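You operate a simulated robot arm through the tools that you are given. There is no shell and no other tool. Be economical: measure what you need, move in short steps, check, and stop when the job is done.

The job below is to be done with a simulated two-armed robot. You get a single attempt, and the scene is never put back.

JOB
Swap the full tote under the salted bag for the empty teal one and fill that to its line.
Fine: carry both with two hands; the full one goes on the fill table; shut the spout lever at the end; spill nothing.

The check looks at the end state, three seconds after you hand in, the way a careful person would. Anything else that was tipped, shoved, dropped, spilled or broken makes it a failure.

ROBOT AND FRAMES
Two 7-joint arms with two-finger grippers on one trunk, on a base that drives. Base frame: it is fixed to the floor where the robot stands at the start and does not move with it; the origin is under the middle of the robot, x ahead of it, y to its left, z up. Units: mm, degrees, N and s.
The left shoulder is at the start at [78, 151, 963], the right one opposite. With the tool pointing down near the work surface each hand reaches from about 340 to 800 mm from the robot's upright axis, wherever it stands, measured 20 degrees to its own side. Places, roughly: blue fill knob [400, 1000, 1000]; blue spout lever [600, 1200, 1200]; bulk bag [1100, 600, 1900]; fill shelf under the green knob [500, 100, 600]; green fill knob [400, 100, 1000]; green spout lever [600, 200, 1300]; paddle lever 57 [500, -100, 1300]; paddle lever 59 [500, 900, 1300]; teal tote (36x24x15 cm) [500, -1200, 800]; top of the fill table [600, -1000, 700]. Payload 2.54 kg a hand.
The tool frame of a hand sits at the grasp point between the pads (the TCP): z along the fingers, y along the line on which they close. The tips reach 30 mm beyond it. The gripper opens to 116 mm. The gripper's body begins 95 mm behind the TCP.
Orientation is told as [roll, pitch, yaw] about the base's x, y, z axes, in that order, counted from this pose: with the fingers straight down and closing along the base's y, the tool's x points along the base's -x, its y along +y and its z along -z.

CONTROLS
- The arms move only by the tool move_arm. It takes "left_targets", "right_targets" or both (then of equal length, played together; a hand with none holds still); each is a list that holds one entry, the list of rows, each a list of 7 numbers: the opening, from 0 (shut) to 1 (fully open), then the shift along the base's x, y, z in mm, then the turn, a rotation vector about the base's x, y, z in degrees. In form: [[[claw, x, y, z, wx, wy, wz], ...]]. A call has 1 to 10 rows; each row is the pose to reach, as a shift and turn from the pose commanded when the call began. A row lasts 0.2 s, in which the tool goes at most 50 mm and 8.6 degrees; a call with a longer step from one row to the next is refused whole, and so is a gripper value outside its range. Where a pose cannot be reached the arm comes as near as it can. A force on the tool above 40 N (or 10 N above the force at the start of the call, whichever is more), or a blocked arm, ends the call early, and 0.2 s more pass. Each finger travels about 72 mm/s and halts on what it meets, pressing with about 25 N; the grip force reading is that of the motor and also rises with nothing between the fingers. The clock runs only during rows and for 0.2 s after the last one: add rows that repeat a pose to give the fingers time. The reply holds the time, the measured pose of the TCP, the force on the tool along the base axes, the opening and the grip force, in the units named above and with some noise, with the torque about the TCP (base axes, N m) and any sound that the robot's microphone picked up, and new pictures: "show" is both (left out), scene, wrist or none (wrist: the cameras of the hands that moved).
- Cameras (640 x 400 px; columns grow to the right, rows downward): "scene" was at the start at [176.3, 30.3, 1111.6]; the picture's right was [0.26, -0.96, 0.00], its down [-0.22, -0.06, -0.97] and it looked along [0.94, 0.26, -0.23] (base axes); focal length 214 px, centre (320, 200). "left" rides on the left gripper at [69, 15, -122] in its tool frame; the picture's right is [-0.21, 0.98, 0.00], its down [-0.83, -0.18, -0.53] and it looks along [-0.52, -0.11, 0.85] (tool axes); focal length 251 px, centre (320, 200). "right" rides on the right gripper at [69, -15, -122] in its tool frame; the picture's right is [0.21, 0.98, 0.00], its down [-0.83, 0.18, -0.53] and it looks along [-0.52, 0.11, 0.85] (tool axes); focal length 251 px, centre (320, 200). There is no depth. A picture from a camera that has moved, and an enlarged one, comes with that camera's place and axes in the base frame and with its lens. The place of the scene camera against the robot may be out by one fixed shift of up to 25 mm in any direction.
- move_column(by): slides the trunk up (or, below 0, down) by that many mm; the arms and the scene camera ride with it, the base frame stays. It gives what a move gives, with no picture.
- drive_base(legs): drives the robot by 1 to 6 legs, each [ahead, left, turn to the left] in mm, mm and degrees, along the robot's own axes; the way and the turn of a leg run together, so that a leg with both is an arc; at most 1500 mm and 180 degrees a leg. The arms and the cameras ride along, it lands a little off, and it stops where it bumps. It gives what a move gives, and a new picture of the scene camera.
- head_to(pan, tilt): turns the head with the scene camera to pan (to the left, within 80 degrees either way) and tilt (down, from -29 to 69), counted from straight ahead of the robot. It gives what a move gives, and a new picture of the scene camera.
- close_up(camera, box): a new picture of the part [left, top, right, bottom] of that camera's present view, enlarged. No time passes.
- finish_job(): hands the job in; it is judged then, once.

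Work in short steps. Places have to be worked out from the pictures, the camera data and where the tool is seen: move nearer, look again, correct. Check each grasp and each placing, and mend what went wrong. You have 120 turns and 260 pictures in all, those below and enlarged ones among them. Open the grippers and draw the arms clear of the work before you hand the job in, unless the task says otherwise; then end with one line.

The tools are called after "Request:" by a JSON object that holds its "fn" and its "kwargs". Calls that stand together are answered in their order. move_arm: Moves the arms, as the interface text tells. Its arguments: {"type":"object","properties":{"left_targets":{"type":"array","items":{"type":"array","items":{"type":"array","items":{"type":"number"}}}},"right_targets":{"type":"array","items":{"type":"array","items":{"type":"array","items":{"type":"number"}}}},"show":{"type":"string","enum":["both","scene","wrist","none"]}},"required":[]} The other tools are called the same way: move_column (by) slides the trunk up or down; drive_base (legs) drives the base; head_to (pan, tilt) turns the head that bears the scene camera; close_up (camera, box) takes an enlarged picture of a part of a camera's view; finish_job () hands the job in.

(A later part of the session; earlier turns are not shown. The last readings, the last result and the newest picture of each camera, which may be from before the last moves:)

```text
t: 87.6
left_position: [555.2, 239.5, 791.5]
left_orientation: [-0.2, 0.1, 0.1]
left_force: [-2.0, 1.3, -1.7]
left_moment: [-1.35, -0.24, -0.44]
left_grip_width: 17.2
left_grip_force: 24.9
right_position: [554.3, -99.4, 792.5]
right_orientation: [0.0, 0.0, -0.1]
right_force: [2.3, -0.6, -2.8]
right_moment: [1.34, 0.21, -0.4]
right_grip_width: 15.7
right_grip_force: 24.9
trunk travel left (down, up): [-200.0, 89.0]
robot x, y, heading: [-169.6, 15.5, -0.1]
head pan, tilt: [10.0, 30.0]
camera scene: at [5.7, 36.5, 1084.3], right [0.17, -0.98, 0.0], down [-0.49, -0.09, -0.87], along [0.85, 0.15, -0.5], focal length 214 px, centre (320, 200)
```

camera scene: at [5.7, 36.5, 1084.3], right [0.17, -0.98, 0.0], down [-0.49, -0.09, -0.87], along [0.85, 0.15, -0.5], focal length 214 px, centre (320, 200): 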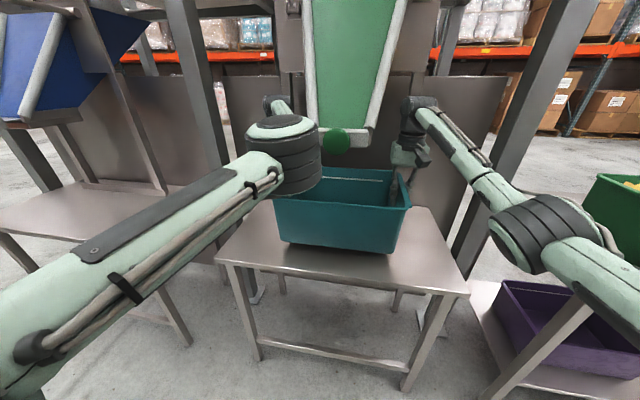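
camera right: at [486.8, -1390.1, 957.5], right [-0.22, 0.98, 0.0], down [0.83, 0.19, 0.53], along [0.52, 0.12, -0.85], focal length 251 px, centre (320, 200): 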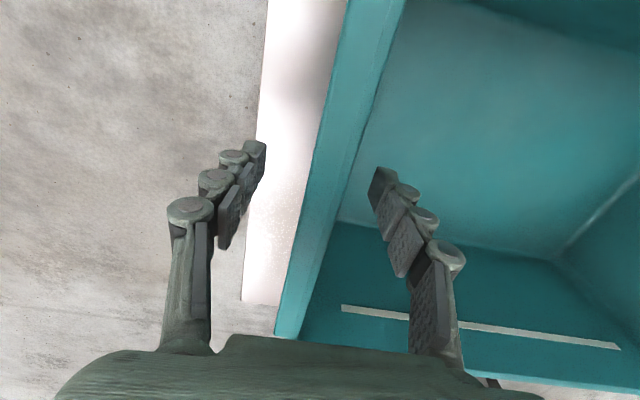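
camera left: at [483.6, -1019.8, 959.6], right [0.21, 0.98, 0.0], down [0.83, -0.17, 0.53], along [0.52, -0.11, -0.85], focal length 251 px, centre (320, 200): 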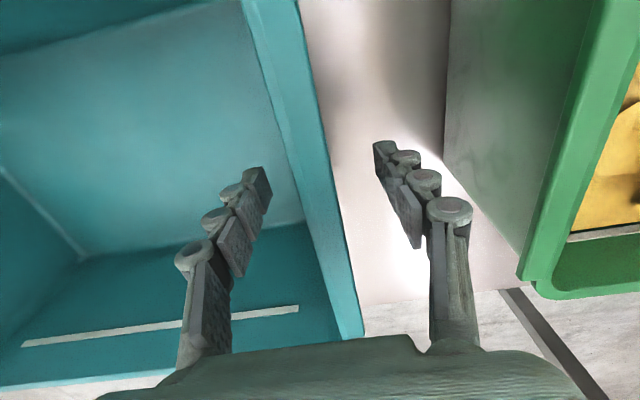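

Positioned. I lower 33 mm, then touch down in small steps (expected TCP≈756).

Request:
{"fn": "move_arm", "kwargs": {"left_targets": [[[0, -2, 1, -10, 0, 0, 0], [0, -3, 2, -20, 0, 0, 0], [0, -3, 2, -28, 0, 0, 0], [0, -3, 2, -33, 0, 0, 0]]], "right_targets": [[[0, -2, 1, -10, 0, 0, 0], [0, -3, 2, -20, 0, 0, 0], [0, -3, 2, -28, 0, 0, 0], [0, -3, 2, -34, 0, 0, 0]]], "show": "none"}}

Request:
{"fn": "move_arm", "kwargs": {"left_targets": [[[0, 0, 0, -2, 0, 0, 0], [0, 0, 0, -4, 0, 0, 0]]], "right_targets": [[[0, 0, 0, -2, 0, 0, 0], [0, 0, 0, -4, 0, 0, 0]]], "show": "scene"}}

```text
t: 88.6
left_position: [552.7, 240.2, 758.4]
left_orientation: [-0.1, 0.2, 0.0]
left_force: [-3.0, 1.2, -3.7]
left_moment: [-1.12, 0.17, -0.43]
left_grip_width: 17.3
left_grip_force: 25.0
right_position: [550.4, -98.0, 759.7]
right_orientation: [0.0, 0.0, 0.0]
right_force: [2.7, -1.6, -1.4]
right_moment: [1.37, -0.17, -0.52]
right_grip_width: 16.0
right_grip_force: 25.1
trunk travel left (down, up): [-200.0, 89.0]
robot x, y, heading: [-166.8, 16.5, 0.1]
head pan, tilt: [10.0, 30.0]
```

```text
t: 89.2
left_position: [551.9, 240.1, 757.2]
left_orientation: [-0.2, -0.1, -0.1]
left_force: [-1.3, 2.6, 13.6]
left_moment: [-1.25, 0.87, -0.68]
left_grip_width: 16.9
left_grip_force: 25.0
right_position: [550.1, -98.5, 756.1]
right_orientation: [0.1, -0.1, -0.2]
right_force: [5.9, -6.0, 0.7]
right_moment: [1.31, 0.64, -0.46]
right_grip_width: 16.7
right_grip_force: 24.8
trunk travel left (down, up): [-200.0, 89.0]
robot x, y, heading: [-171.0, 15.8, 0.0]
head pan, tilt: [10.0, 30.0]
camera scene: at [4.4, 35.7, 1084.9], right [0.17, -0.98, 0.0], down [-0.49, -0.09, -0.87], along [0.85, 0.15, -0.5], focal length 214 px, centre (320, 200)
```

scene: 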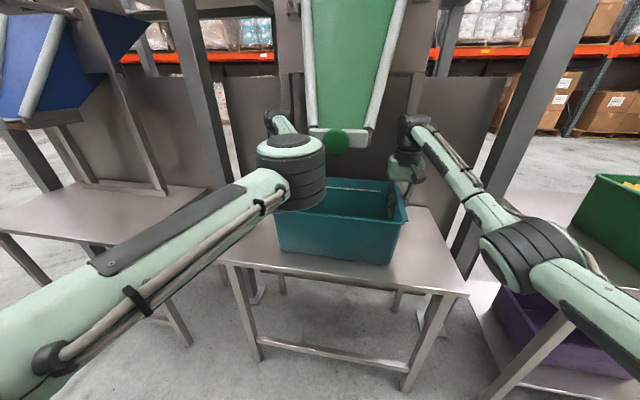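

Touched down. I release and rise clear.

Request:
{"fn": "move_arm", "kwargs": {"left_targets": [[[0, 0, 0, 3, 0, 0, 0], [0.25, 0, 0, 3, 0, 0, 0], [0.4, 0, 0, 3, 0, 0, 0], [0.5, 0, 0, 3, 0, 0, 0], [0.5, 0, 0, 3, 0, 0, 0], [0.5, 0, 0, 25, 0, 0, 0], [0.5, 0, 0, 60, 0, 0, 0], [0.6, 0, 0, 90, 0, 0, 0]]], "right_targets": [[[0, 0, 0, 2, 0, 0, 0], [0.25, 0, 0, 2, 0, 0, 0], [0.4, 0, 0, 2, 0, 0, 0], [0.5, 0, 0, 2, 0, 0, 0], [0.5, 0, 0, 2, 0, 0, 0], [0.5, 0, 0, 25, 0, 0, 0], [0.5, 0, 0, 60, 0, 0, 0], [0.6, 0, 0, 90, 0, 0, 0]]]}}

```text
t: 91.0
left_position: [552.8, 242.0, 844.9]
left_orientation: [-0.2, 0.0, 0.0]
left_force: [0.3, -1.1, 0.4]
left_moment: [-0.02, -0.04, -0.02]
left_grip_width: 69.8
left_grip_force: 0.1
right_position: [550.3, -98.6, 845.2]
right_orientation: [0.1, 0.1, -0.1]
right_force: [0.3, 0.5, -0.6]
right_moment: [-0.01, -0.01, -0.02]
right_grip_width: 69.8
right_grip_force: 0.1
trunk travel left (down, up): [-200.0, 89.0]
robot x, y, heading: [-172.1, 18.4, -0.0]
head pan, tilt: [10.0, 30.0]
camera scene: at [4.9, 36.6, 1084.4], right [0.17, -0.98, 0.0], down [-0.49, -0.09, -0.87], along [0.85, 0.15, -0.5], focal length 214 px, centre (320, 200)
camera right: at [482.2, -113.9, 967.2], right [-0.21, 0.98, 0.0], down [0.83, 0.18, 0.53], along [0.52, 0.12, -0.85], focal length 251 px, centre (320, 200)
camera left: at [484.6, 257.7, 968.8], right [0.22, 0.98, 0.0], down [0.83, -0.18, 0.53], along [0.52, -0.12, -0.85], focal length 251 px, centre (320, 200)
```

scene: 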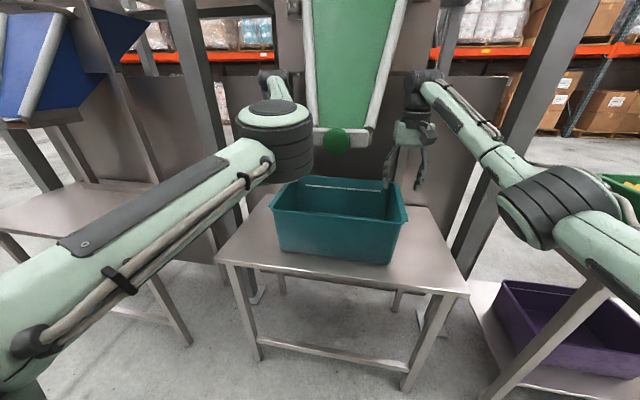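
right: 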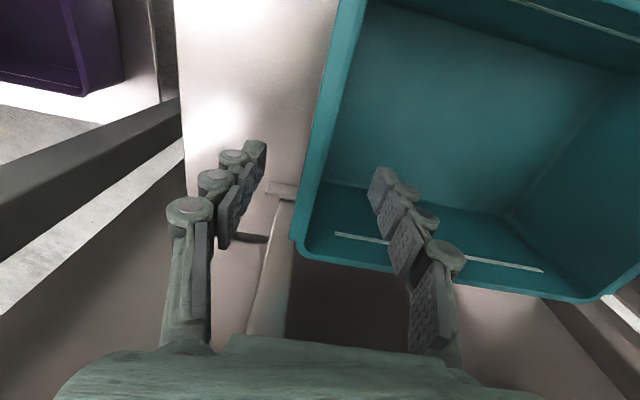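
left: 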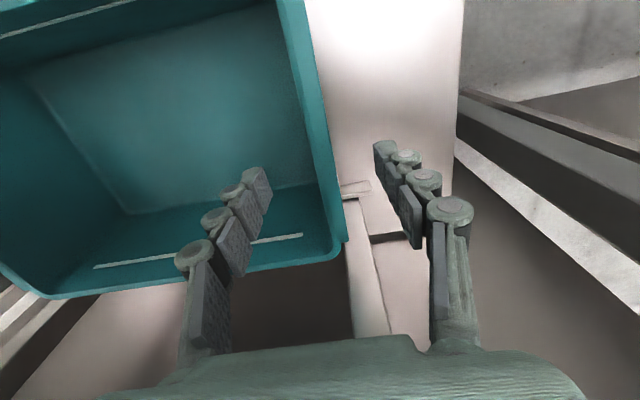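

The teal tote stands where the green one was. I drive back to free the hands and study the gate knob and lever up close.

Request:
{"fn": "drive_base", "kwargs": {"legs": [[-220, 40, 0]]}}

Request:
{"fn": "head_to", "kwargs": {"pan": 0, "tilt": 8}}

Request:
{"fn": "close_up", "kwargs": {"camera": "scene", "box": [220, 150, 420, 275]}}

```text
t: 92.7
left_position: [331.8, 281.0, 845.6]
left_orientation: [-0.2, 0.1, -0.1]
left_force: [-0.2, -0.3, 1.1]
left_moment: [0.01, -0.03, -0.01]
left_grip_width: 69.7
left_grip_force: 0.0
right_position: [330.2, -57.9, 843.9]
right_orientation: [0.1, 0.0, -0.2]
right_force: [-0.4, 0.4, 0.8]
right_moment: [-0.04, 0.03, -0.02]
right_grip_width: 69.8
right_grip_force: 0.1
trunk travel left (down, up): [-200.0, 89.0]
robot x, y, heading: [-389.7, 56.7, -0.1]
head pan, tilt: [10.0, 30.0]
camera scene: at [-215.8, 76.5, 1084.4], right [0.17, -0.98, 0.0], down [-0.49, -0.09, -0.87], along [0.85, 0.15, -0.5], focal length 214 px, centre (320, 200)
```

scene: 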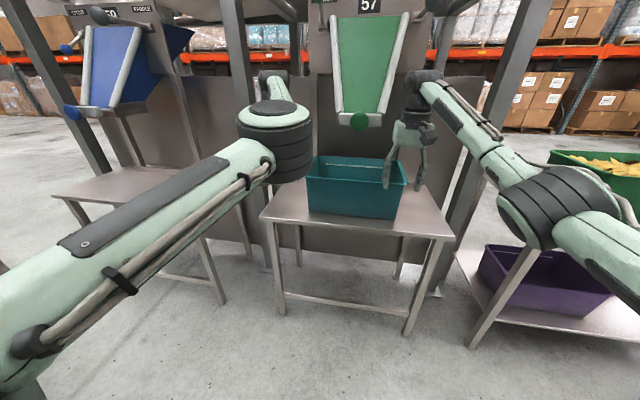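

```text
t: 93.6
left_position: [331.3, 282.7, 845.8]
left_orientation: [-0.1, 0.1, 0.0]
left_force: [-0.1, -0.1, -0.5]
left_moment: [0.04, 0.02, 0.0]
left_grip_width: 69.8
left_grip_force: 0.1
right_position: [330.6, -58.3, 844.1]
right_orientation: [0.1, 0.0, -0.1]
right_force: [0.8, -0.9, 0.5]
right_moment: [0.0, -0.02, -0.01]
right_grip_width: 69.4
right_grip_force: 0.1
trunk travel left (down, up): [-200.0, 89.0]
robot x, y, heading: [-390.6, 57.0, -0.0]
head pan, tilt: [0.0, 8.0]
camera scene: at [-212.0, 60.8, 1119.9], right [0.0, -1.0, 0.0], down [-0.14, 0.0, -0.99], along [0.99, 0.0, -0.14], focal length 214 px, centre (320, 200)
```

scene: 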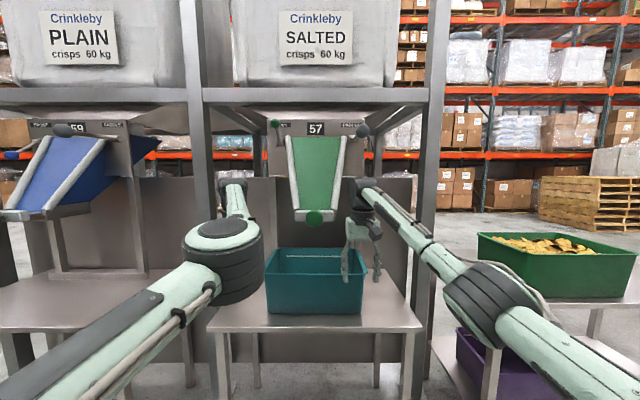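

```text
3.20 times, centred on (320, 212) of scene
camera zoom: at [-212.0, 60.8, 1119.9], right [0.0, -1.0, 0.0], down [-0.14, 0.0, -0.99], along [0.99, 0.0, -0.14], focal length 686 px, centre (320, 160)
```

zoom: 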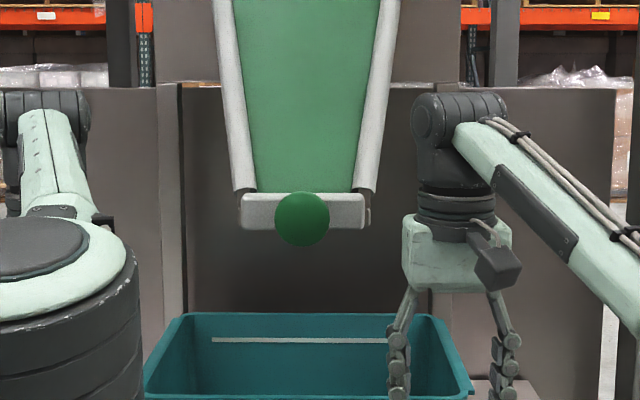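

I look at the blue chute from the side (same mechanism) for its structure.

Request:
{"fn": "close_up", "kwargs": {"camera": "scene", "box": [0, 110, 176, 220]}}

Request:
{"fn": "close_up", "kwargs": {"camera": "scene", "box": [250, 105, 400, 199]}}

```text
3.64 times, centred on (88, 165) of scene
camera zoom: at [-212.0, 60.8, 1119.9], right [0.0, -1.0, 0.0], down [-0.14, 0.0, -0.99], along [0.99, 0.0, -0.14], focal length 780 px, centre (1164, 327)
```

zoom: 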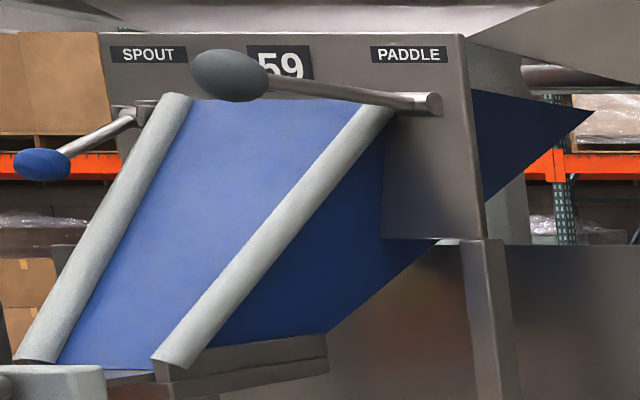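

```text
4.26 times, centred on (325, 152) of scene
camera zoom: at [-212.0, 60.8, 1119.9], right [0.0, -1.0, 0.0], down [-0.14, 0.0, -0.99], along [0.99, 0.0, -0.14], focal length 913 px, centre (299, 404)
```

zoom: 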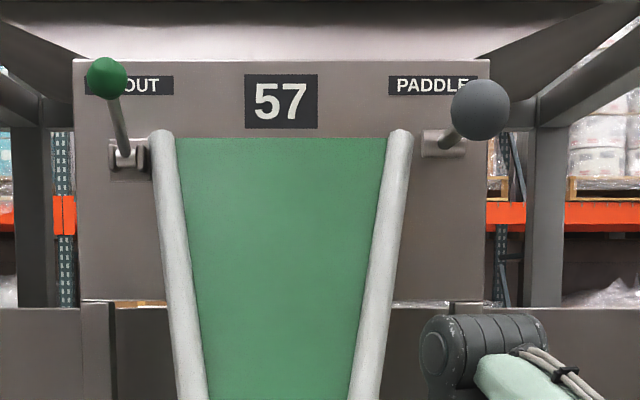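

The chute is a closed duct with a slide gate and the knob on its front end, so pulling the knob toward me should open it. The knob is at ≈(403, 78, 974), Ø≈50. I raise and retract the right hand, then drive in.

Request:
{"fn": "move_arm", "kwargs": {"right_targets": [[[0.7, -25, 0, 20, 0, 0, 0], [0.8, -50, 0, 50, 0, 0, 0], [0.9, -75, 0, 90, 0, 0, 0], [1, -100, 0, 130, 0, 0, 0], [1, -120, 0, 170, 0, 0, 0], [1, -130, 0, 205, 0, 0, 0], [1, -130, 0, 230, 0, 0, 0]]], "show": "none"}}

Request:
{"fn": "drive_base", "kwargs": {"legs": [[140, 0, 0]]}}

Request:
{"fn": "close_up", "kwargs": {"camera": "right", "box": [0, 0, 640, 400]}}

```text
t: 95.2
left_position: [332.7, 281.7, 845.5]
left_orientation: [-0.2, 0.1, -0.1]
left_force: [-0.8, 0.4, 0.6]
left_moment: [-0.03, -0.01, 0.01]
left_grip_width: 69.6
left_grip_force: 0.0
right_position: [199.5, -56.9, 1076.3]
right_orientation: [0.1, 0.0, -0.1]
right_force: [0.0, -0.3, 0.4]
right_moment: [0.01, 0.01, -0.02]
right_grip_width: 116.1
right_grip_force: 0.1
trunk travel left (down, up): [-200.0, 89.0]
robot x, y, heading: [-390.2, 56.2, -0.4]
head pan, tilt: [0.0, 8.0]
```

```text
t: 96.5
left_position: [472.2, 282.4, 845.3]
left_orientation: [-0.2, 0.1, 0.0]
left_force: [0.3, -1.0, -0.8]
left_moment: [0.01, 0.04, 0.0]
left_grip_width: 69.5
left_grip_force: 0.1
right_position: [341.3, -55.9, 1075.3]
right_orientation: [0.0, 0.1, 0.0]
right_force: [0.3, -0.4, -0.5]
right_moment: [0.0, 0.02, 0.0]
right_grip_width: 116.1
right_grip_force: 0.1
trunk travel left (down, up): [-200.0, 89.0]
robot x, y, heading: [-250.0, 55.4, 0.3]
head pan, tilt: [0.0, 8.0]
camera scene: at [-71.3, 60.9, 1119.8], right [0.0, -1.0, 0.0], down [-0.14, 0.0, -0.99], along [0.99, 0.0, -0.14], focal length 214 px, centre (320, 200)
```

scene: 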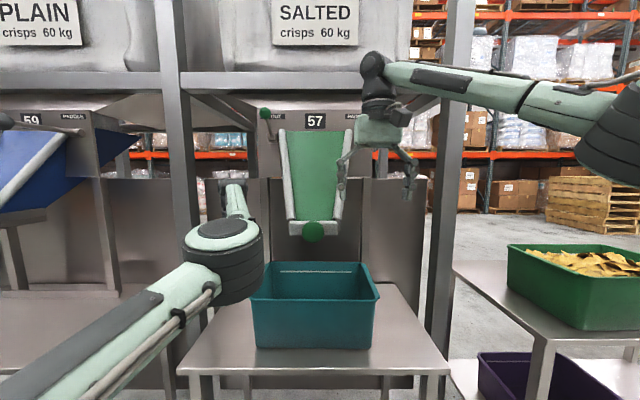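

```text
1.00 times, centred on (320, 200) of right (not enlarged: the box is as wide or as high as the picture)
camera zoom: at [272.7, -72.3, 1196.1], right [-0.21, 0.98, 0.0], down [0.83, 0.18, 0.53], along [0.52, 0.12, -0.85], focal length 251 px, centre (320, 200)
```

zoom: 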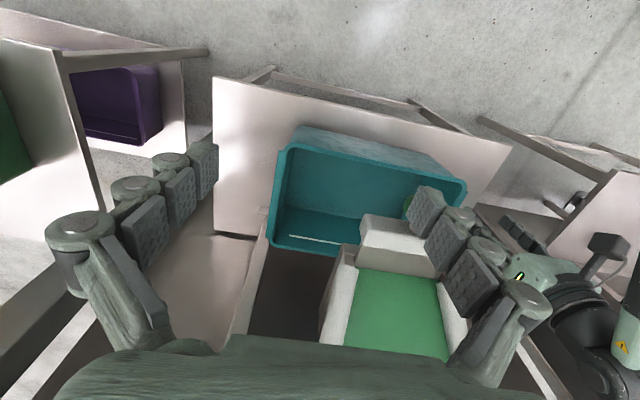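

I move the right hand sideways in front of the chute, level with the knob, still high.

Request:
{"fn": "move_arm", "kwargs": {"right_targets": [[[1, 0, 35, 0, 0, 0, 0], [1, 0, 70, 0, 0, 0, 0], [1, 0, 105, -5, 0, 0, 0], [1, 0, 134, -10, 0, 0, 0], [1, 15, 134, -15, 0, 0, 0]]]}}

```text
t: 97.7
left_position: [473.2, 281.9, 845.5]
left_orientation: [-0.3, 0.1, 0.0]
left_force: [0.0, -0.4, -0.4]
left_moment: [-0.01, -0.02, -0.01]
left_grip_width: 69.5
left_grip_force: 0.0
right_position: [356.0, 79.0, 1059.3]
right_orientation: [0.1, 0.0, 0.1]
right_force: [0.4, -0.4, -0.7]
right_moment: [-0.03, -0.01, -0.01]
right_grip_width: 115.9
right_grip_force: 0.0
trunk travel left (down, up): [-200.0, 89.0]
robot x, y, heading: [-251.5, 53.4, -0.2]
head pan, tilt: [0.0, 8.0]
camera scene: at [-71.7, 60.9, 1119.9], right [0.0, -1.0, 0.0], down [-0.14, 0.0, -0.99], along [0.99, 0.0, -0.14], focal length 214 px, centre (320, 200)
camera right: at [287.4, 62.6, 1181.5], right [-0.21, 0.98, 0.0], down [0.83, 0.18, 0.53], along [0.52, 0.12, -0.85], focal length 251 px, centre (320, 200)
```

scene: 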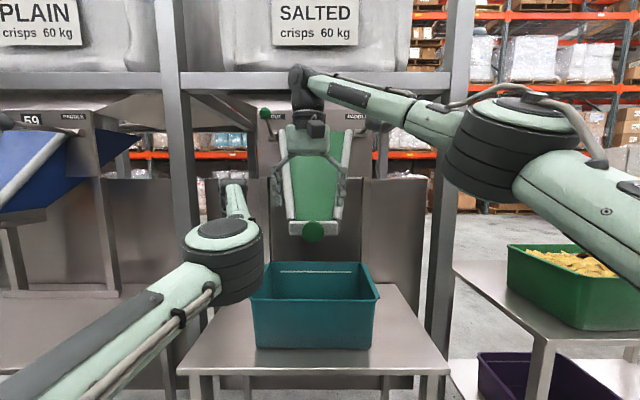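
right: 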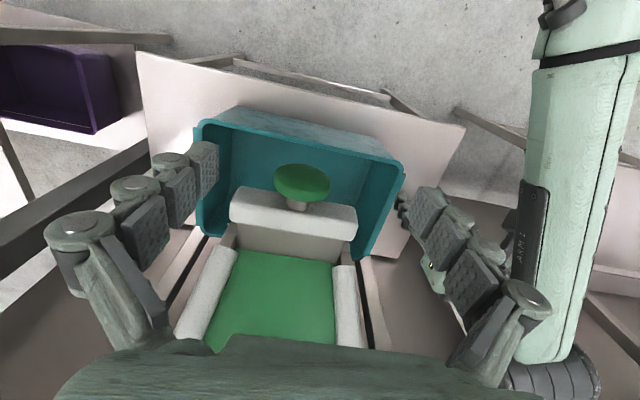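

From this angle the knob is a mushroom at ≈(399, 72, 974), with its gate bar behind. I move over it and lower the open fingers around it.

Request:
{"fn": "move_arm", "kwargs": {"right_targets": [[[1, 20, -4, 0, 0, 0, 0], [1, 40, -7, 0, 0, 0, 0], [0.9, 40, -7, -20, 0, 0, 0], [0.85, 40, -7, -40, 0, 0, 0], [0.85, 40, -7, -60, 0, 0, 0], [0.85, 40, -7, -78, 0, 0, 0], [0.85, 40, -7, -85, 0, 0, 0]]]}}

```text
t: 99.3
left_position: [470.8, 283.0, 844.6]
left_orientation: [-0.2, 0.1, 0.0]
left_force: [0.0, -0.7, 0.1]
left_moment: [0.04, 0.03, 0.0]
left_grip_width: 69.6
left_grip_force: 0.0
right_position: [397.5, 70.2, 975.1]
right_orientation: [0.1, 0.0, -0.1]
right_force: [-0.5, 0.0, 0.1]
right_moment: [-0.01, 0.02, -0.04]
right_grip_width: 98.5
right_grip_force: 0.1
right hand out of reach, approached as far as the arm can: row 2
trunk travel left (down, up): [-200.0, 89.0]
robot x, y, heading: [-250.8, 56.2, -0.1]
head pan, tilt: [0.0, 8.0]
camera scene: at [-71.8, 60.9, 1119.9], right [0.0, -1.0, 0.0], down [-0.14, 0.0, -0.99], along [0.99, 0.0, -0.14], focal length 214 px, centre (320, 200)
camera right: at [328.0, 54.6, 1096.9], right [-0.21, 0.98, 0.0], down [0.83, 0.18, 0.53], along [0.52, 0.12, -0.85], focal length 251 px, centre (320, 200)
```

scene: 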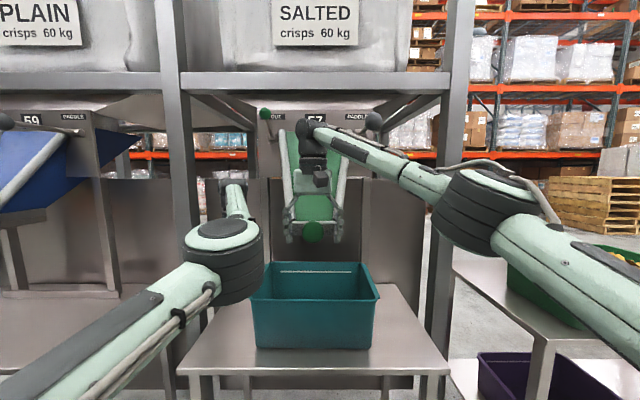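
right: 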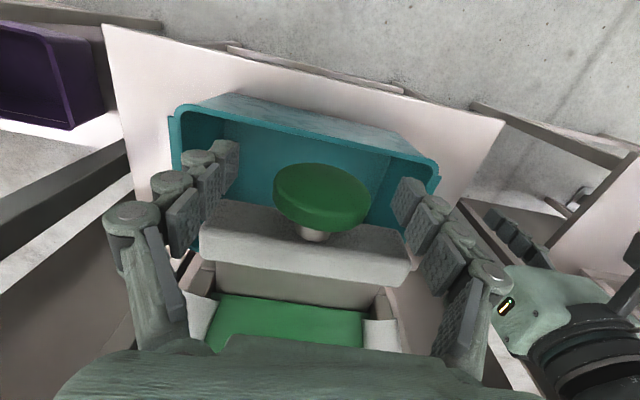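

The fingers straddle the knob's rim at a good position. I close on it.

Request:
{"fn": "move_arm", "kwargs": {"right_targets": [[[0.7, 2, 2, 0, 0, 0, 0], [0.55, 2, 2, 0, 0, 0, 0], [0.4, 2, 2, 0, 0, 0, 0], [0.2, 2, 2, 0, 0, 0, 0], [0.1, 2, 2, 0, 0, 0, 0], [0.1, 2, 2, 0, 0, 0, 0]]], "show": "wrist"}}

```text
t: 100.7
left_position: [472.0, 282.0, 845.8]
left_orientation: [-0.1, 0.1, -0.2]
left_force: [-0.3, -0.1, -0.2]
left_moment: [0.0, -0.03, 0.0]
left_grip_width: 69.8
left_grip_force: 0.0
right_position: [397.8, 70.9, 974.4]
right_orientation: [0.0, 0.1, -0.1]
right_force: [-1.3, -6.3, -0.4]
right_moment: [-0.12, 0.25, 0.31]
right_grip_width: 49.4
right_grip_force: 45.6
trunk travel left (down, up): [-200.0, 89.0]
robot x, y, heading: [-252.2, 58.0, -0.0]
head pan, tilt: [0.0, 8.0]
camera right: at [329.6, 55.2, 1096.6], right [-0.21, 0.98, 0.0], down [0.83, 0.18, 0.53], along [0.52, 0.12, -0.85], focal length 251 px, centre (320, 200)
```

right: 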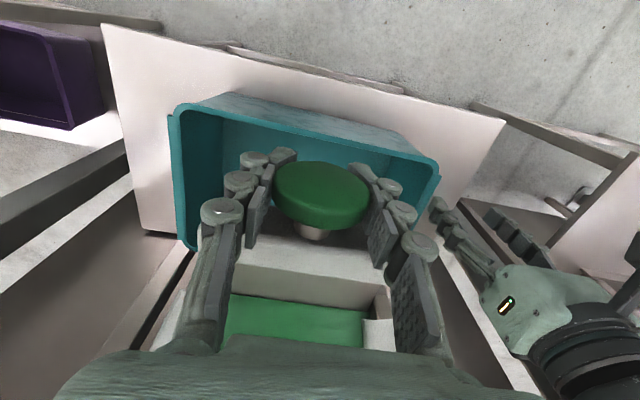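

The knob is held (49 mm). I pull it a little toward me, 12 mm, and watch.

Request:
{"fn": "move_arm", "kwargs": {"right_targets": [[[0.1, -4, 2, 0, 0, 0, 0], [0.1, -8, 2, 0, 0, 0, 0], [0.1, -12, 2, 0, 0, 0, 0]]]}}

```text
t: 101.5
left_position: [473.4, 281.7, 842.3]
left_orientation: [-0.1, 0.4, -0.1]
left_force: [-0.6, -0.4, 0.0]
left_moment: [0.02, 0.0, 0.01]
left_grip_width: 69.6
left_grip_force: 0.0
right_position: [389.5, 71.5, 971.0]
right_orientation: [0.0, 0.1, -0.4]
right_force: [33.3, -10.9, -1.1]
right_moment: [0.13, 0.13, 0.52]
right_grip_width: 49.5
right_grip_force: 45.7
trunk travel left (down, up): [-200.0, 89.0]
robot x, y, heading: [-251.4, 54.7, -0.0]
head pan, tilt: [0.0, 8.0]
camera scene: at [-68.5, 59.7, 1119.2], right [0.0, -1.0, 0.0], down [-0.14, 0.0, -0.99], along [0.99, 0.0, -0.14], focal length 214 px, centre (320, 200)
camera right: at [321.0, 55.6, 1093.0], right [-0.21, 0.98, 0.0], down [0.83, 0.18, 0.53], along [0.52, 0.11, -0.85], focal length 251 px, centre (320, 200)
```

scene: 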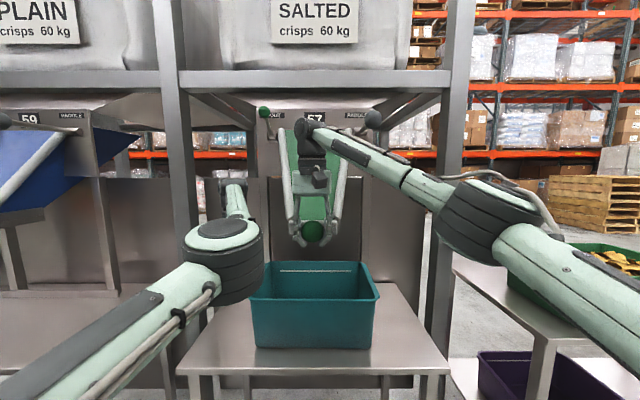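
right: 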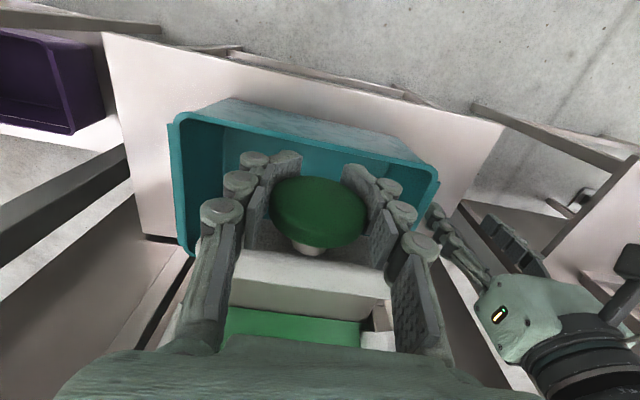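

The pull reached 33 N and the fingers slipped while the knob stayed put. I ease back and test pushing in gently instead.

Request:
{"fn": "move_arm", "kwargs": {"right_targets": [[[0.1, 6, 0, 2, 0, 0, 0], [0.1, 12, 0, 3, 0, 0, 0], [0.1, 16, 0, 3, 0, 0, 0], [0.1, 20, 0, 3, 0, 0, 0]]]}}

```text
t: 102.5
left_position: [473.6, 281.0, 846.0]
left_orientation: [-0.1, 0.0, -0.1]
left_force: [0.2, 0.3, -0.3]
left_moment: [0.01, -0.01, 0.01]
left_grip_width: 69.7
left_grip_force: 0.1
right_position: [402.8, 71.2, 971.3]
right_orientation: [-0.3, 0.9, -0.2]
right_force: [-7.4, -6.8, -16.3]
right_moment: [-0.41, -0.41, 0.37]
right_grip_width: 49.3
right_grip_force: 45.2
trunk travel left (down, up): [-200.0, 89.0]
robot x, y, heading: [-250.2, 54.5, -0.0]
head pan, tilt: [0.0, 8.0]
stopped in row 4 (right hand): the force on the tool passed its limit at 46 N (the readings are from after the stop); the commanded pose is now the measured one
camera scene: at [-71.9, 59.9, 1120.3], right [0.0, -1.0, 0.0], down [-0.14, 0.0, -0.99], along [0.99, 0.0, -0.14], focal length 214 px, centre (320, 200)
camera right: at [337.5, 56.2, 1094.2], right [-0.21, 0.98, 0.0], down [0.83, 0.18, 0.52], along [0.51, 0.11, -0.85], focal length 251 px, centre (320, 200)
```

scene: 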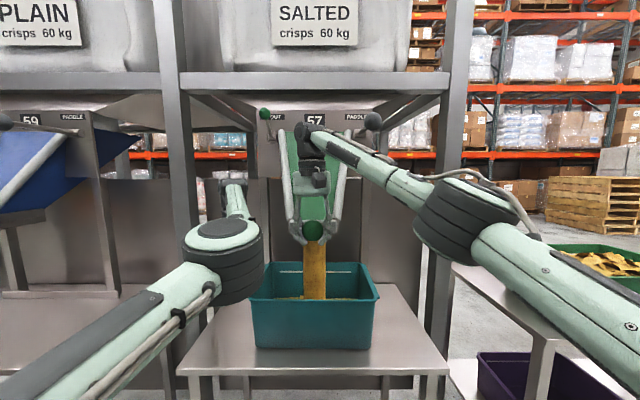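
right: 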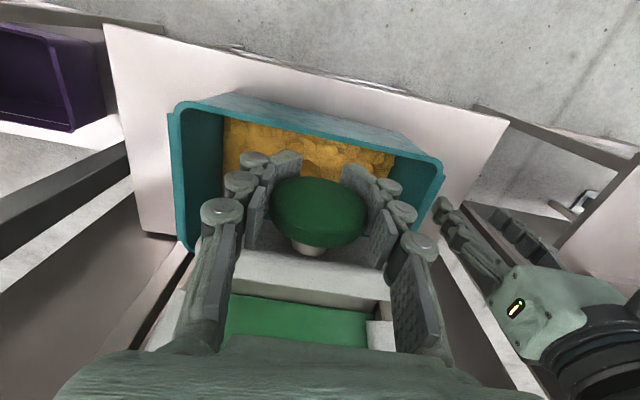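

Pushing the knob in starts the flow. I pull back at once to find whether it stops.

Request:
{"fn": "move_arm", "kwargs": {"right_targets": [[[0.1, -12, 0, 3, 0, 0, 0], [0.2, -16, 0, 3, 0, 0, 0]]]}}

```text
t: 103.3
left_position: [472.7, 280.4, 845.5]
left_orientation: [0.0, 0.2, -0.1]
left_force: [-0.4, -0.4, 0.7]
left_moment: [0.0, 0.0, 0.02]
left_grip_width: 69.6
left_grip_force: 0.1
right_position: [390.1, 71.5, 971.5]
right_orientation: [-0.5, 1.2, -0.3]
right_force: [-3.7, -2.8, -18.3]
right_moment: [0.17, -0.9, 0.44]
right_grip_width: 49.5
right_grip_force: 45.0
trunk travel left (down, up): [-200.0, 89.0]
robot x, y, heading: [-249.8, 53.9, -0.2]
head pan, tilt: [0.0, 8.0]
stopped in row 2 (right hand): the force on the tool passed its limit at 40 N (the readings are from after the stop); the commanded pose is now the measured one
camera scene: at [-71.4, 60.1, 1120.2], right [0.0, -1.0, 0.0], down [-0.14, 0.0, -0.99], along [0.99, 0.0, -0.14], focal length 214 px, centre (320, 200)
camera right: at [323.5, 56.6, 1094.4], right [-0.21, 0.98, -0.01], down [0.84, 0.18, 0.52], along [0.51, 0.1, -0.86], focal length 251 px, centre (320, 200)
```

scene: 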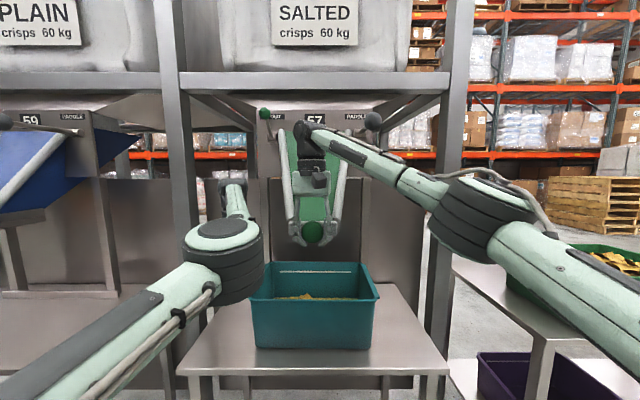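
right: 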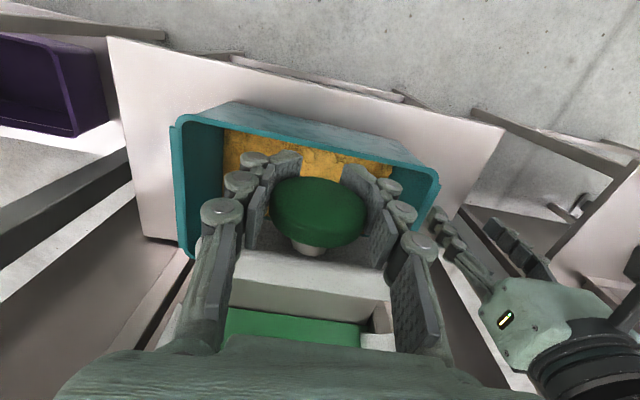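

Releasing stops the flow, so it's a spring push-gate and the spout is open when its lever is up. I let go of the knob and reposition with closed fingers in front of it for clean short pushes.

Request:
{"fn": "move_arm", "kwargs": {"right_targets": [[[0.55, 4, 0, 0, 0, 0, 0], [0.75, 6, 0, 3, 0, 0, 0], [0.85, 6, 0, 5, 0, 0, 0], [0.85, 6, 0, 5, 0, 0, 0], [0.85, 6, 0, 40, 0, 0, 0], [0.7, 4, 0, 85, 0, 0, 0], [0.5, -30, 0, 85, 0, 0, 0], [0.2, -60, 0, 70, 0, 0, 0], [0, -60, 0, 40, 0, 0, 0], [0, -60, 0, 10, 0, 0, 0]]], "show": "scene"}}

Request:
{"fn": "close_up", "kwargs": {"camera": "scene", "box": [240, 250, 400, 350]}}

Request:
{"fn": "close_up", "kwargs": {"camera": "right", "box": [0, 0, 640, 400]}}

Request:
{"fn": "close_up", "kwargs": {"camera": "left", "box": [0, 0, 640, 400]}}

```text
t: 105.5
left_position: [473.5, 282.4, 845.2]
left_orientation: [-0.1, 0.1, 0.0]
left_force: [-0.2, 0.8, 0.1]
left_moment: [0.02, 0.01, 0.01]
left_grip_width: 69.5
left_grip_force: 0.0
right_position: [329.3, 70.8, 983.7]
right_orientation: [-0.5, 0.8, -0.4]
right_force: [-0.5, 0.6, -0.7]
right_moment: [0.02, -0.02, 0.01]
right_grip_width: 0.0
right_grip_force: 24.9
right hand out of reach, approached as far as the arm can: row 6
trunk travel left (down, up): [-200.0, 89.0]
robot x, y, heading: [-247.9, 55.1, 0.2]
head pan, tilt: [0.0, 8.0]
camera scene: at [-71.7, 60.4, 1119.9], right [0.0, -1.0, 0.0], down [-0.14, 0.0, -0.99], along [0.99, 0.0, -0.14], focal length 214 px, centre (320, 200)
```

scene: 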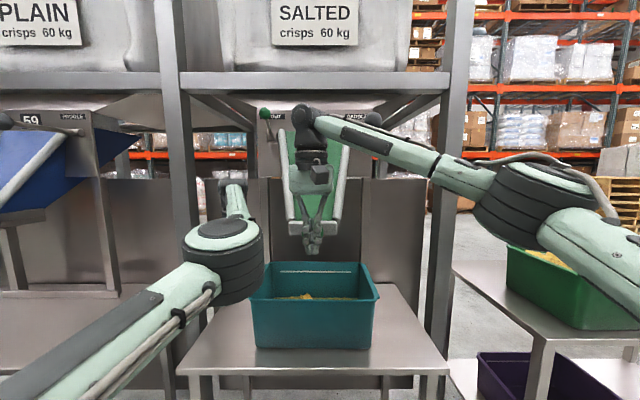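

```text
4.00 times, centred on (320, 300) of scene
camera zoom: at [-71.7, 60.4, 1119.9], right [0.0, -1.0, 0.0], down [-0.14, 0.0, -0.99], along [0.99, 0.0, -0.14], focal length 858 px, centre (320, -200)
```

zoom: 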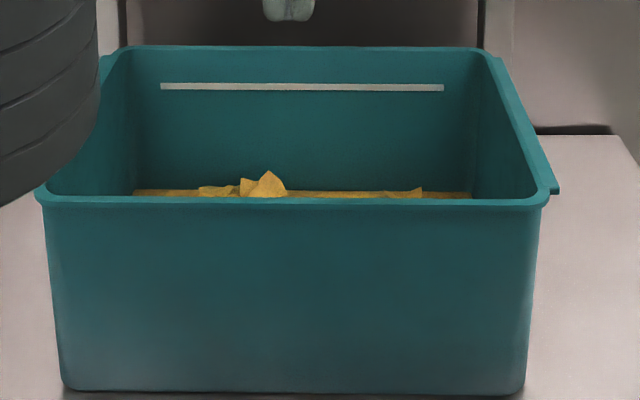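

```text
1.00 times, centred on (320, 200) of right (not enlarged: the box is as wide or as high as the picture)
camera zoom: at [262.3, 55.4, 1106.5], right [-0.21, 0.98, 0.0], down [0.83, 0.18, 0.52], along [0.51, 0.11, -0.85], focal length 251 px, centre (320, 200)
```

zoom: 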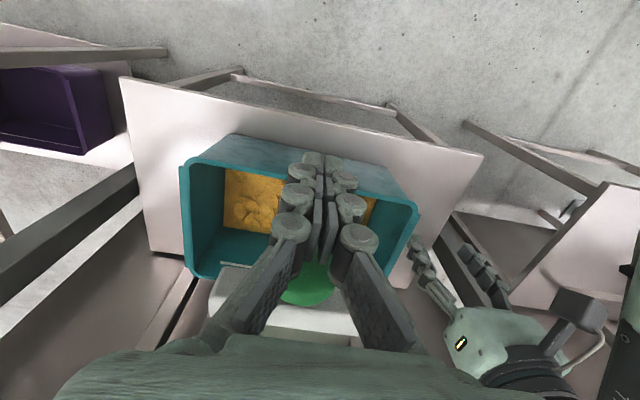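

```text
1.00 times, centred on (320, 200) of left (not enlarged: the box is as wide or as high as the picture)
camera zoom: at [404.7, 296.7, 967.7], right [0.22, 0.98, 0.0], down [0.83, -0.18, 0.53], along [0.52, -0.12, -0.85], focal length 251 px, centre (320, 200)
```

zoom: 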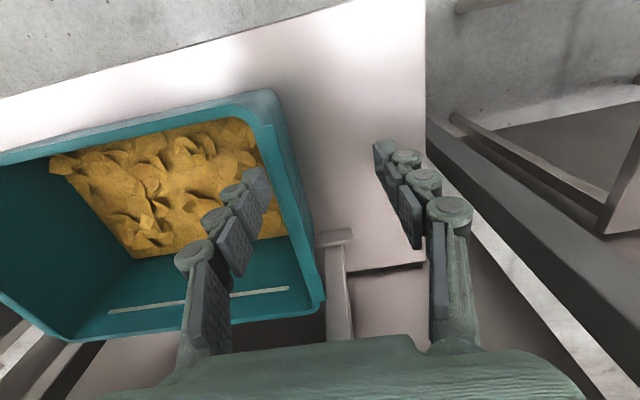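

The crisps are about 20 mm deep, the line is ≈37 mm below the rim, and about 100 mm is still to go. The clock only runs during moves, so I can push and check in short bursts. I push with the closed fingers.

Request:
{"fn": "move_arm", "kwargs": {"right_targets": [[[0, 20, 1, -4, 0, 0, 0], [0, 42, 1, -8, 0, 0, 0], [0, 50, 1, -8, 0, 0, 0], [0, 56, 1, -8, 0, 0, 0], [0, 61, 1, -8, 0, 0, 0]]]}}

```text
t: 106.7
left_position: [471.2, 281.9, 846.1]
left_orientation: [-0.2, 0.1, -0.1]
left_force: [-1.7, 0.5, 0.0]
left_moment: [-0.01, 0.03, -0.01]
left_grip_width: 69.4
left_grip_force: 0.0
right_position: [389.5, 72.6, 976.1]
right_orientation: [-0.3, 0.7, -0.3]
right_force: [-9.8, 0.1, -4.9]
right_moment: [0.0, -0.12, -0.02]
right_grip_width: 6.0
right_grip_force: 28.6
trunk travel left (down, up): [-200.0, 89.0]
robot x, y, heading: [-248.0, 53.4, 0.1]
head pan, tilt: [0.0, 8.0]
camera scene: at [-72.5, 60.5, 1120.0], right [0.0, -1.0, 0.0], down [-0.14, 0.0, -0.99], along [0.99, 0.0, -0.14], focal length 214 px, centre (320, 200)
camera right: at [322.9, 57.7, 1099.0], right [-0.21, 0.98, 0.0], down [0.83, 0.18, 0.52], along [0.51, 0.11, -0.85], focal length 251 px, centre (320, 200)
```

scene: 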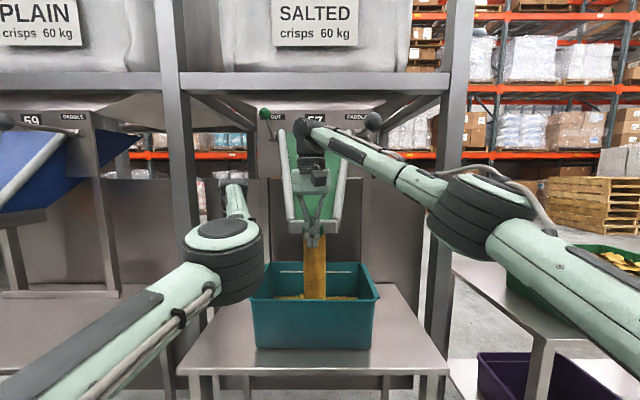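
right: 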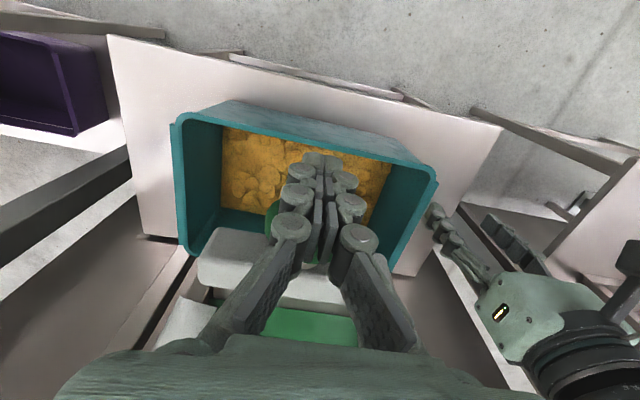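

The flow runs steadily with only 10 N on the knob. I hold for 0.8 s and look.

Request:
{"fn": "move_arm", "kwargs": {"right_targets": [[[0, 0, 0, 0, 0, 0, 0], [0, 0, 0, 0, 0, 0, 0], [0, 0, 0, 0, 0, 0, 0]]], "show": "none"}}

Request:
{"fn": "close_up", "kwargs": {"camera": "scene", "box": [240, 250, 400, 350]}}

Request:
{"fn": "close_up", "kwargs": {"camera": "left", "box": [0, 0, 640, 400]}}

```text
t: 107.5
left_position: [471.6, 281.1, 846.3]
left_orientation: [-0.3, 0.2, -0.1]
left_force: [-0.4, -0.1, -1.5]
left_moment: [0.02, -0.02, 0.01]
left_grip_width: 69.7
left_grip_force: 0.2
right_position: [390.7, 73.6, 976.5]
right_orientation: [-0.4, 0.9, -0.2]
right_force: [-7.1, 0.7, -3.1]
right_moment: [0.01, -0.21, 0.01]
right_grip_width: 6.0
right_grip_force: 29.0
trunk travel left (down, up): [-200.0, 89.0]
robot x, y, heading: [-250.2, 52.6, 0.1]
head pan, tilt: [0.0, 8.0]
```

```text
4.00 times, centred on (320, 300) of scene
camera zoom: at [-72.4, 60.6, 1120.0], right [0.0, -1.0, 0.0], down [-0.14, 0.0, -0.99], along [0.99, 0.0, -0.14], focal length 858 px, centre (320, -200)
```

zoom: 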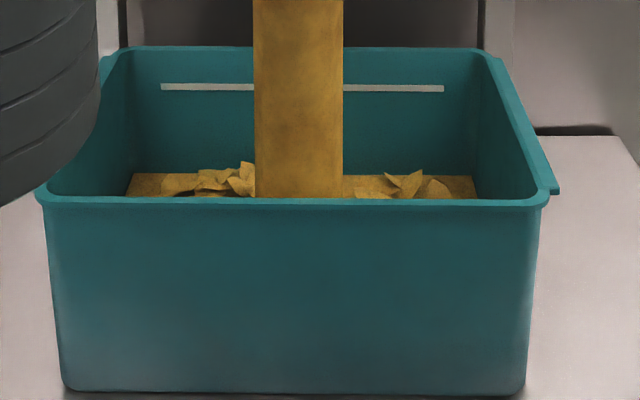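

```text
1.00 times, centred on (320, 200) of left (not enlarged: the box is as wide or as high as the picture)
camera zoom: at [404.1, 296.9, 968.2], right [0.22, 0.98, 0.0], down [0.83, -0.18, 0.53], along [0.52, -0.12, -0.85], focal length 251 px, centre (320, 200)
```

zoom: 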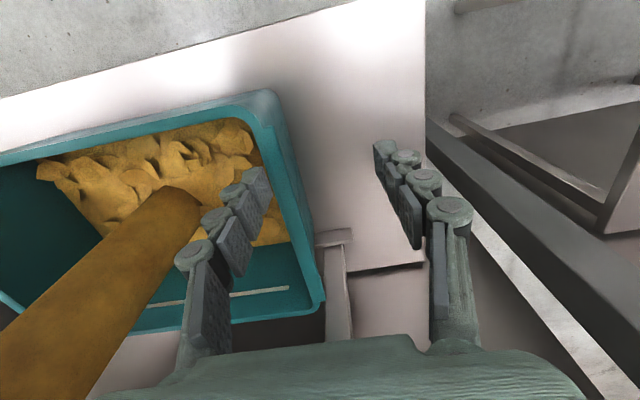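

The level's back edge rose from row 190 to 173; the line is at row 87. I continue for 2 s and look again.

Request:
{"fn": "move_arm", "kwargs": {"right_targets": [[[0, 0, 0, 0, 0, 0, 0], [0, 0, 0, 0, 0, 0, 0], [0, 0, 0, 0, 0, 0, 0], [0, 0, 0, 0, 0, 0, 0], [0, 0, 0, 0, 0, 0, 0], [0, 0, 0, 0, 0, 0, 0], [0, 0, 0, 0, 0, 0, 0], [0, 0, 0, 0, 0, 0, 0], [0, 0, 0, 0, 0, 0, 0]]], "show": "none"}}

Request:
{"fn": "close_up", "kwargs": {"camera": "scene", "box": [240, 250, 400, 350]}}

```text
t: 109.5
left_position: [471.6, 282.4, 846.3]
left_orientation: [-0.2, -0.1, -0.1]
left_force: [-0.1, -0.4, 1.1]
left_moment: [0.0, 0.0, -0.05]
left_grip_width: 69.6
left_grip_force: 0.0
right_position: [389.9, 72.6, 975.7]
right_orientation: [-0.4, 0.8, -0.2]
right_force: [-7.9, 0.2, -1.6]
right_moment: [0.02, -0.2, 0.02]
right_grip_width: 6.2
right_grip_force: 28.6
trunk travel left (down, up): [-200.0, 89.0]
robot x, y, heading: [-254.0, 55.4, 0.2]
head pan, tilt: [0.0, 8.0]
```

```text
4.00 times, centred on (320, 300) of scene
camera zoom: at [-72.5, 60.6, 1120.0], right [0.0, -1.0, 0.0], down [-0.14, 0.0, -0.99], along [0.99, 0.0, -0.14], focal length 858 px, centre (320, -200)
```

zoom: 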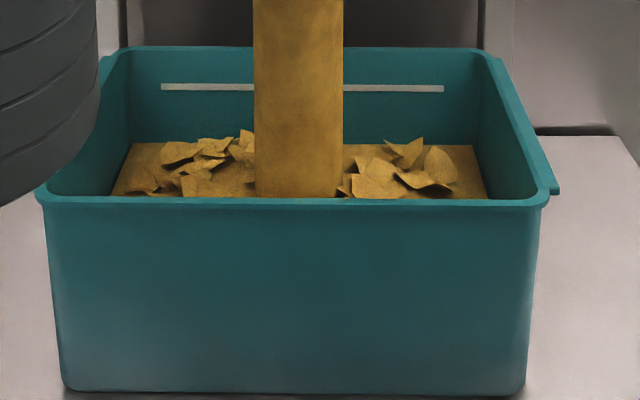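

Row 143 now, about 15 px/s, so 56 px ≈ 3.7 s remain. I hold another 2.2 s.

Request:
{"fn": "move_arm", "kwargs": {"right_targets": [[[0, 0, 0, 0, 0, 0, 0], [0, 0, 0, 0, 0, 0, 0], [0, 0, 0, 0, 0, 0, 0], [0, 0, 0, 0, 0, 0, 0], [0, 0, 0, 0, 0, 0, 0], [0, 0, 0, 0, 0, 0, 0], [0, 0, 0, 0, 0, 0, 0], [0, 0, 0, 0, 0, 0, 0], [0, 0, 0, 0, 0, 0, 0], [0, 0, 0, 0, 0, 0, 0]]], "show": "none"}}

Request:
{"fn": "close_up", "kwargs": {"camera": "scene", "box": [240, 250, 400, 350]}}

```text
t: 111.7
left_position: [471.7, 281.6, 846.2]
left_orientation: [-0.2, -0.1, 0.0]
left_force: [0.2, -0.3, 0.2]
left_moment: [0.0, -0.01, 0.0]
left_grip_width: 69.6
left_grip_force: 0.1
right_position: [390.2, 71.5, 975.9]
right_orientation: [-0.3, 0.8, -0.2]
right_force: [-7.8, 1.4, -2.2]
right_moment: [-0.04, -0.2, 0.0]
right_grip_width: 5.8
right_grip_force: 28.7
trunk travel left (down, up): [-200.0, 89.0]
robot x, y, heading: [-253.6, 55.4, -0.1]
head pan, tilt: [0.0, 8.0]
```

```text
4.00 times, centred on (320, 300) of scene
camera zoom: at [-72.5, 60.6, 1120.0], right [0.0, -1.0, 0.0], down [-0.14, 0.0, -0.99], along [0.99, 0.0, -0.14], focal length 858 px, centre (320, -200)
```

zoom: 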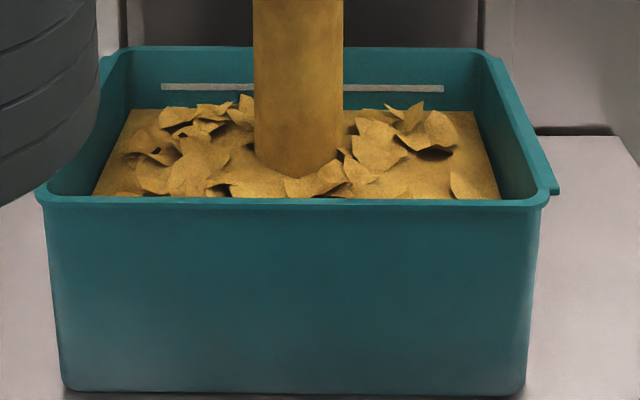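

Row 110. I hold 0.8 s more and recheck before the final touch.

Request:
{"fn": "move_arm", "kwargs": {"right_targets": [[[0, 0, 0, 0, 0, 0, 0], [0, 0, 0, 0, 0, 0, 0], [0, 0, 0, 0, 0, 0, 0]]], "show": "none"}}

Request:
{"fn": "close_up", "kwargs": {"camera": "scene", "box": [240, 250, 400, 350]}}

```text
t: 112.5
left_position: [471.6, 281.5, 845.9]
left_orientation: [-0.2, 0.0, 0.0]
left_force: [1.0, -0.6, -0.8]
left_moment: [0.0, 0.03, -0.02]
left_grip_width: 69.6
left_grip_force: 0.1
right_position: [389.3, 72.5, 975.3]
right_orientation: [-0.4, 0.8, -0.3]
right_force: [-7.6, 0.6, -1.7]
right_moment: [-0.05, -0.21, 0.0]
right_grip_width: 6.1
right_grip_force: 28.8
trunk travel left (down, up): [-200.0, 89.0]
robot x, y, heading: [-250.6, 53.4, 0.1]
head pan, tilt: [0.0, 8.0]
```

```text
4.00 times, centred on (320, 300) of scene
camera zoom: at [-72.5, 60.6, 1120.0], right [0.0, -1.0, 0.0], down [-0.14, 0.0, -0.99], along [0.99, 0.0, -0.14], focal length 858 px, centre (320, -200)
```

zoom: 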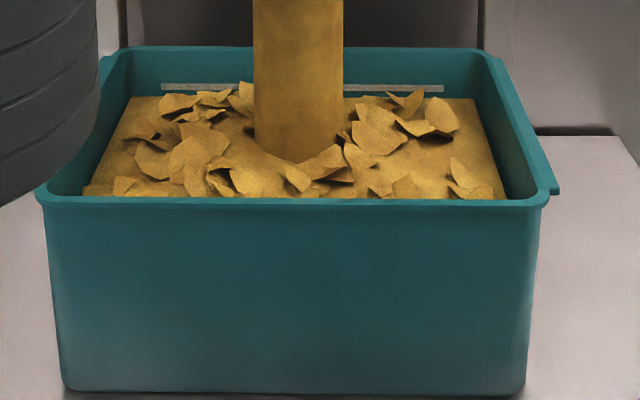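

Row 97 against the line at ≈88. I release now, since the crisps still falling will add a little, and can top up after.

Request:
{"fn": "move_arm", "kwargs": {"right_targets": [[[0, -20, 0, 0, 0, 0, 0], [0, -55, 0, 0, 0, 0, 0], [0, -60, 0, 0, 0, 0, 0]]], "show": "scene"}}

Request:
{"fn": "close_up", "kwargs": {"camera": "scene", "box": [270, 255, 350, 305]}}

Request:
{"fn": "close_up", "kwargs": {"camera": "left", "box": [0, 80, 400, 330]}}

```text
t: 113.3
left_position: [471.8, 280.3, 845.6]
left_orientation: [-0.2, 0.1, 0.0]
left_force: [-0.8, 0.4, -0.5]
left_moment: [0.01, 0.03, 0.04]
left_grip_width: 69.7
left_grip_force: 0.1
right_position: [328.9, 72.3, 975.2]
right_orientation: [-0.3, 0.8, -0.4]
right_force: [-0.8, 0.7, -0.6]
right_moment: [-0.02, 0.0, 0.01]
right_grip_width: 0.0
right_grip_force: 28.2
trunk travel left (down, up): [-200.0, 89.0]
robot x, y, heading: [-251.5, 57.9, 0.0]
head pan, tilt: [0.0, 8.0]
camera scene: at [-71.9, 60.5, 1119.9], right [0.0, -1.0, 0.0], down [-0.14, 0.0, -0.99], along [0.99, 0.0, -0.14], focal length 214 px, centre (320, 200)
```

scene: 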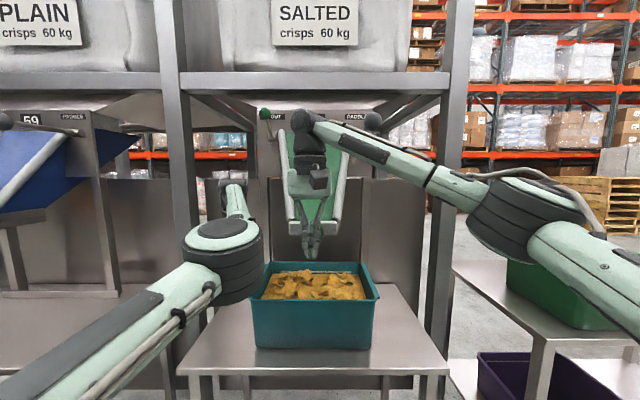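

```text
8.00 times, centred on (310, 280) of scene
camera zoom: at [-71.9, 60.5, 1119.9], right [0.0, -1.0, 0.0], down [-0.14, 0.0, -0.99], along [0.99, 0.0, -0.14], focal length 1716 px, centre (400, -440)
```

zoom: 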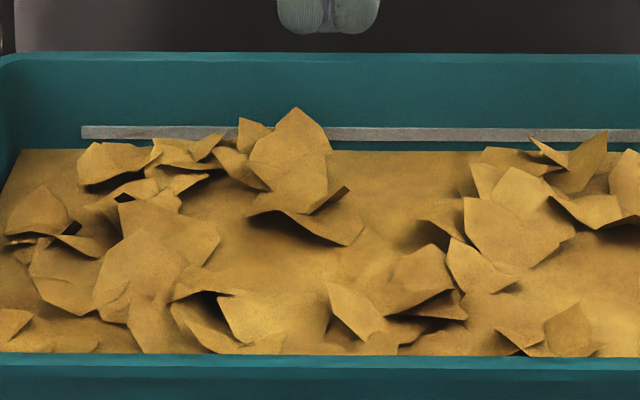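

```text
1.60 times, centred on (200, 205) of left
camera zoom: at [404.5, 296.8, 967.9], right [0.22, 0.98, 0.0], down [0.83, -0.18, 0.53], along [0.52, -0.12, -0.85], focal length 402 px, centre (512, 192)
```

zoom: 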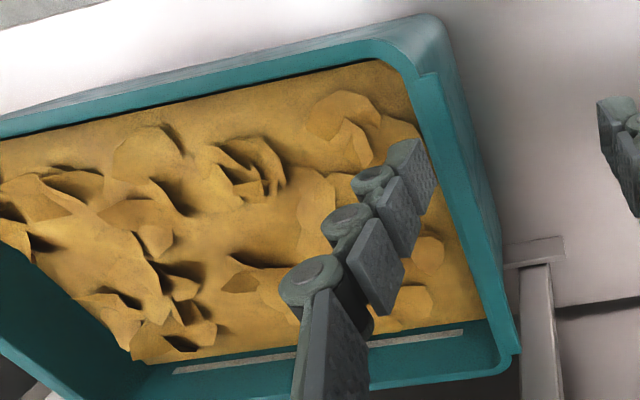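

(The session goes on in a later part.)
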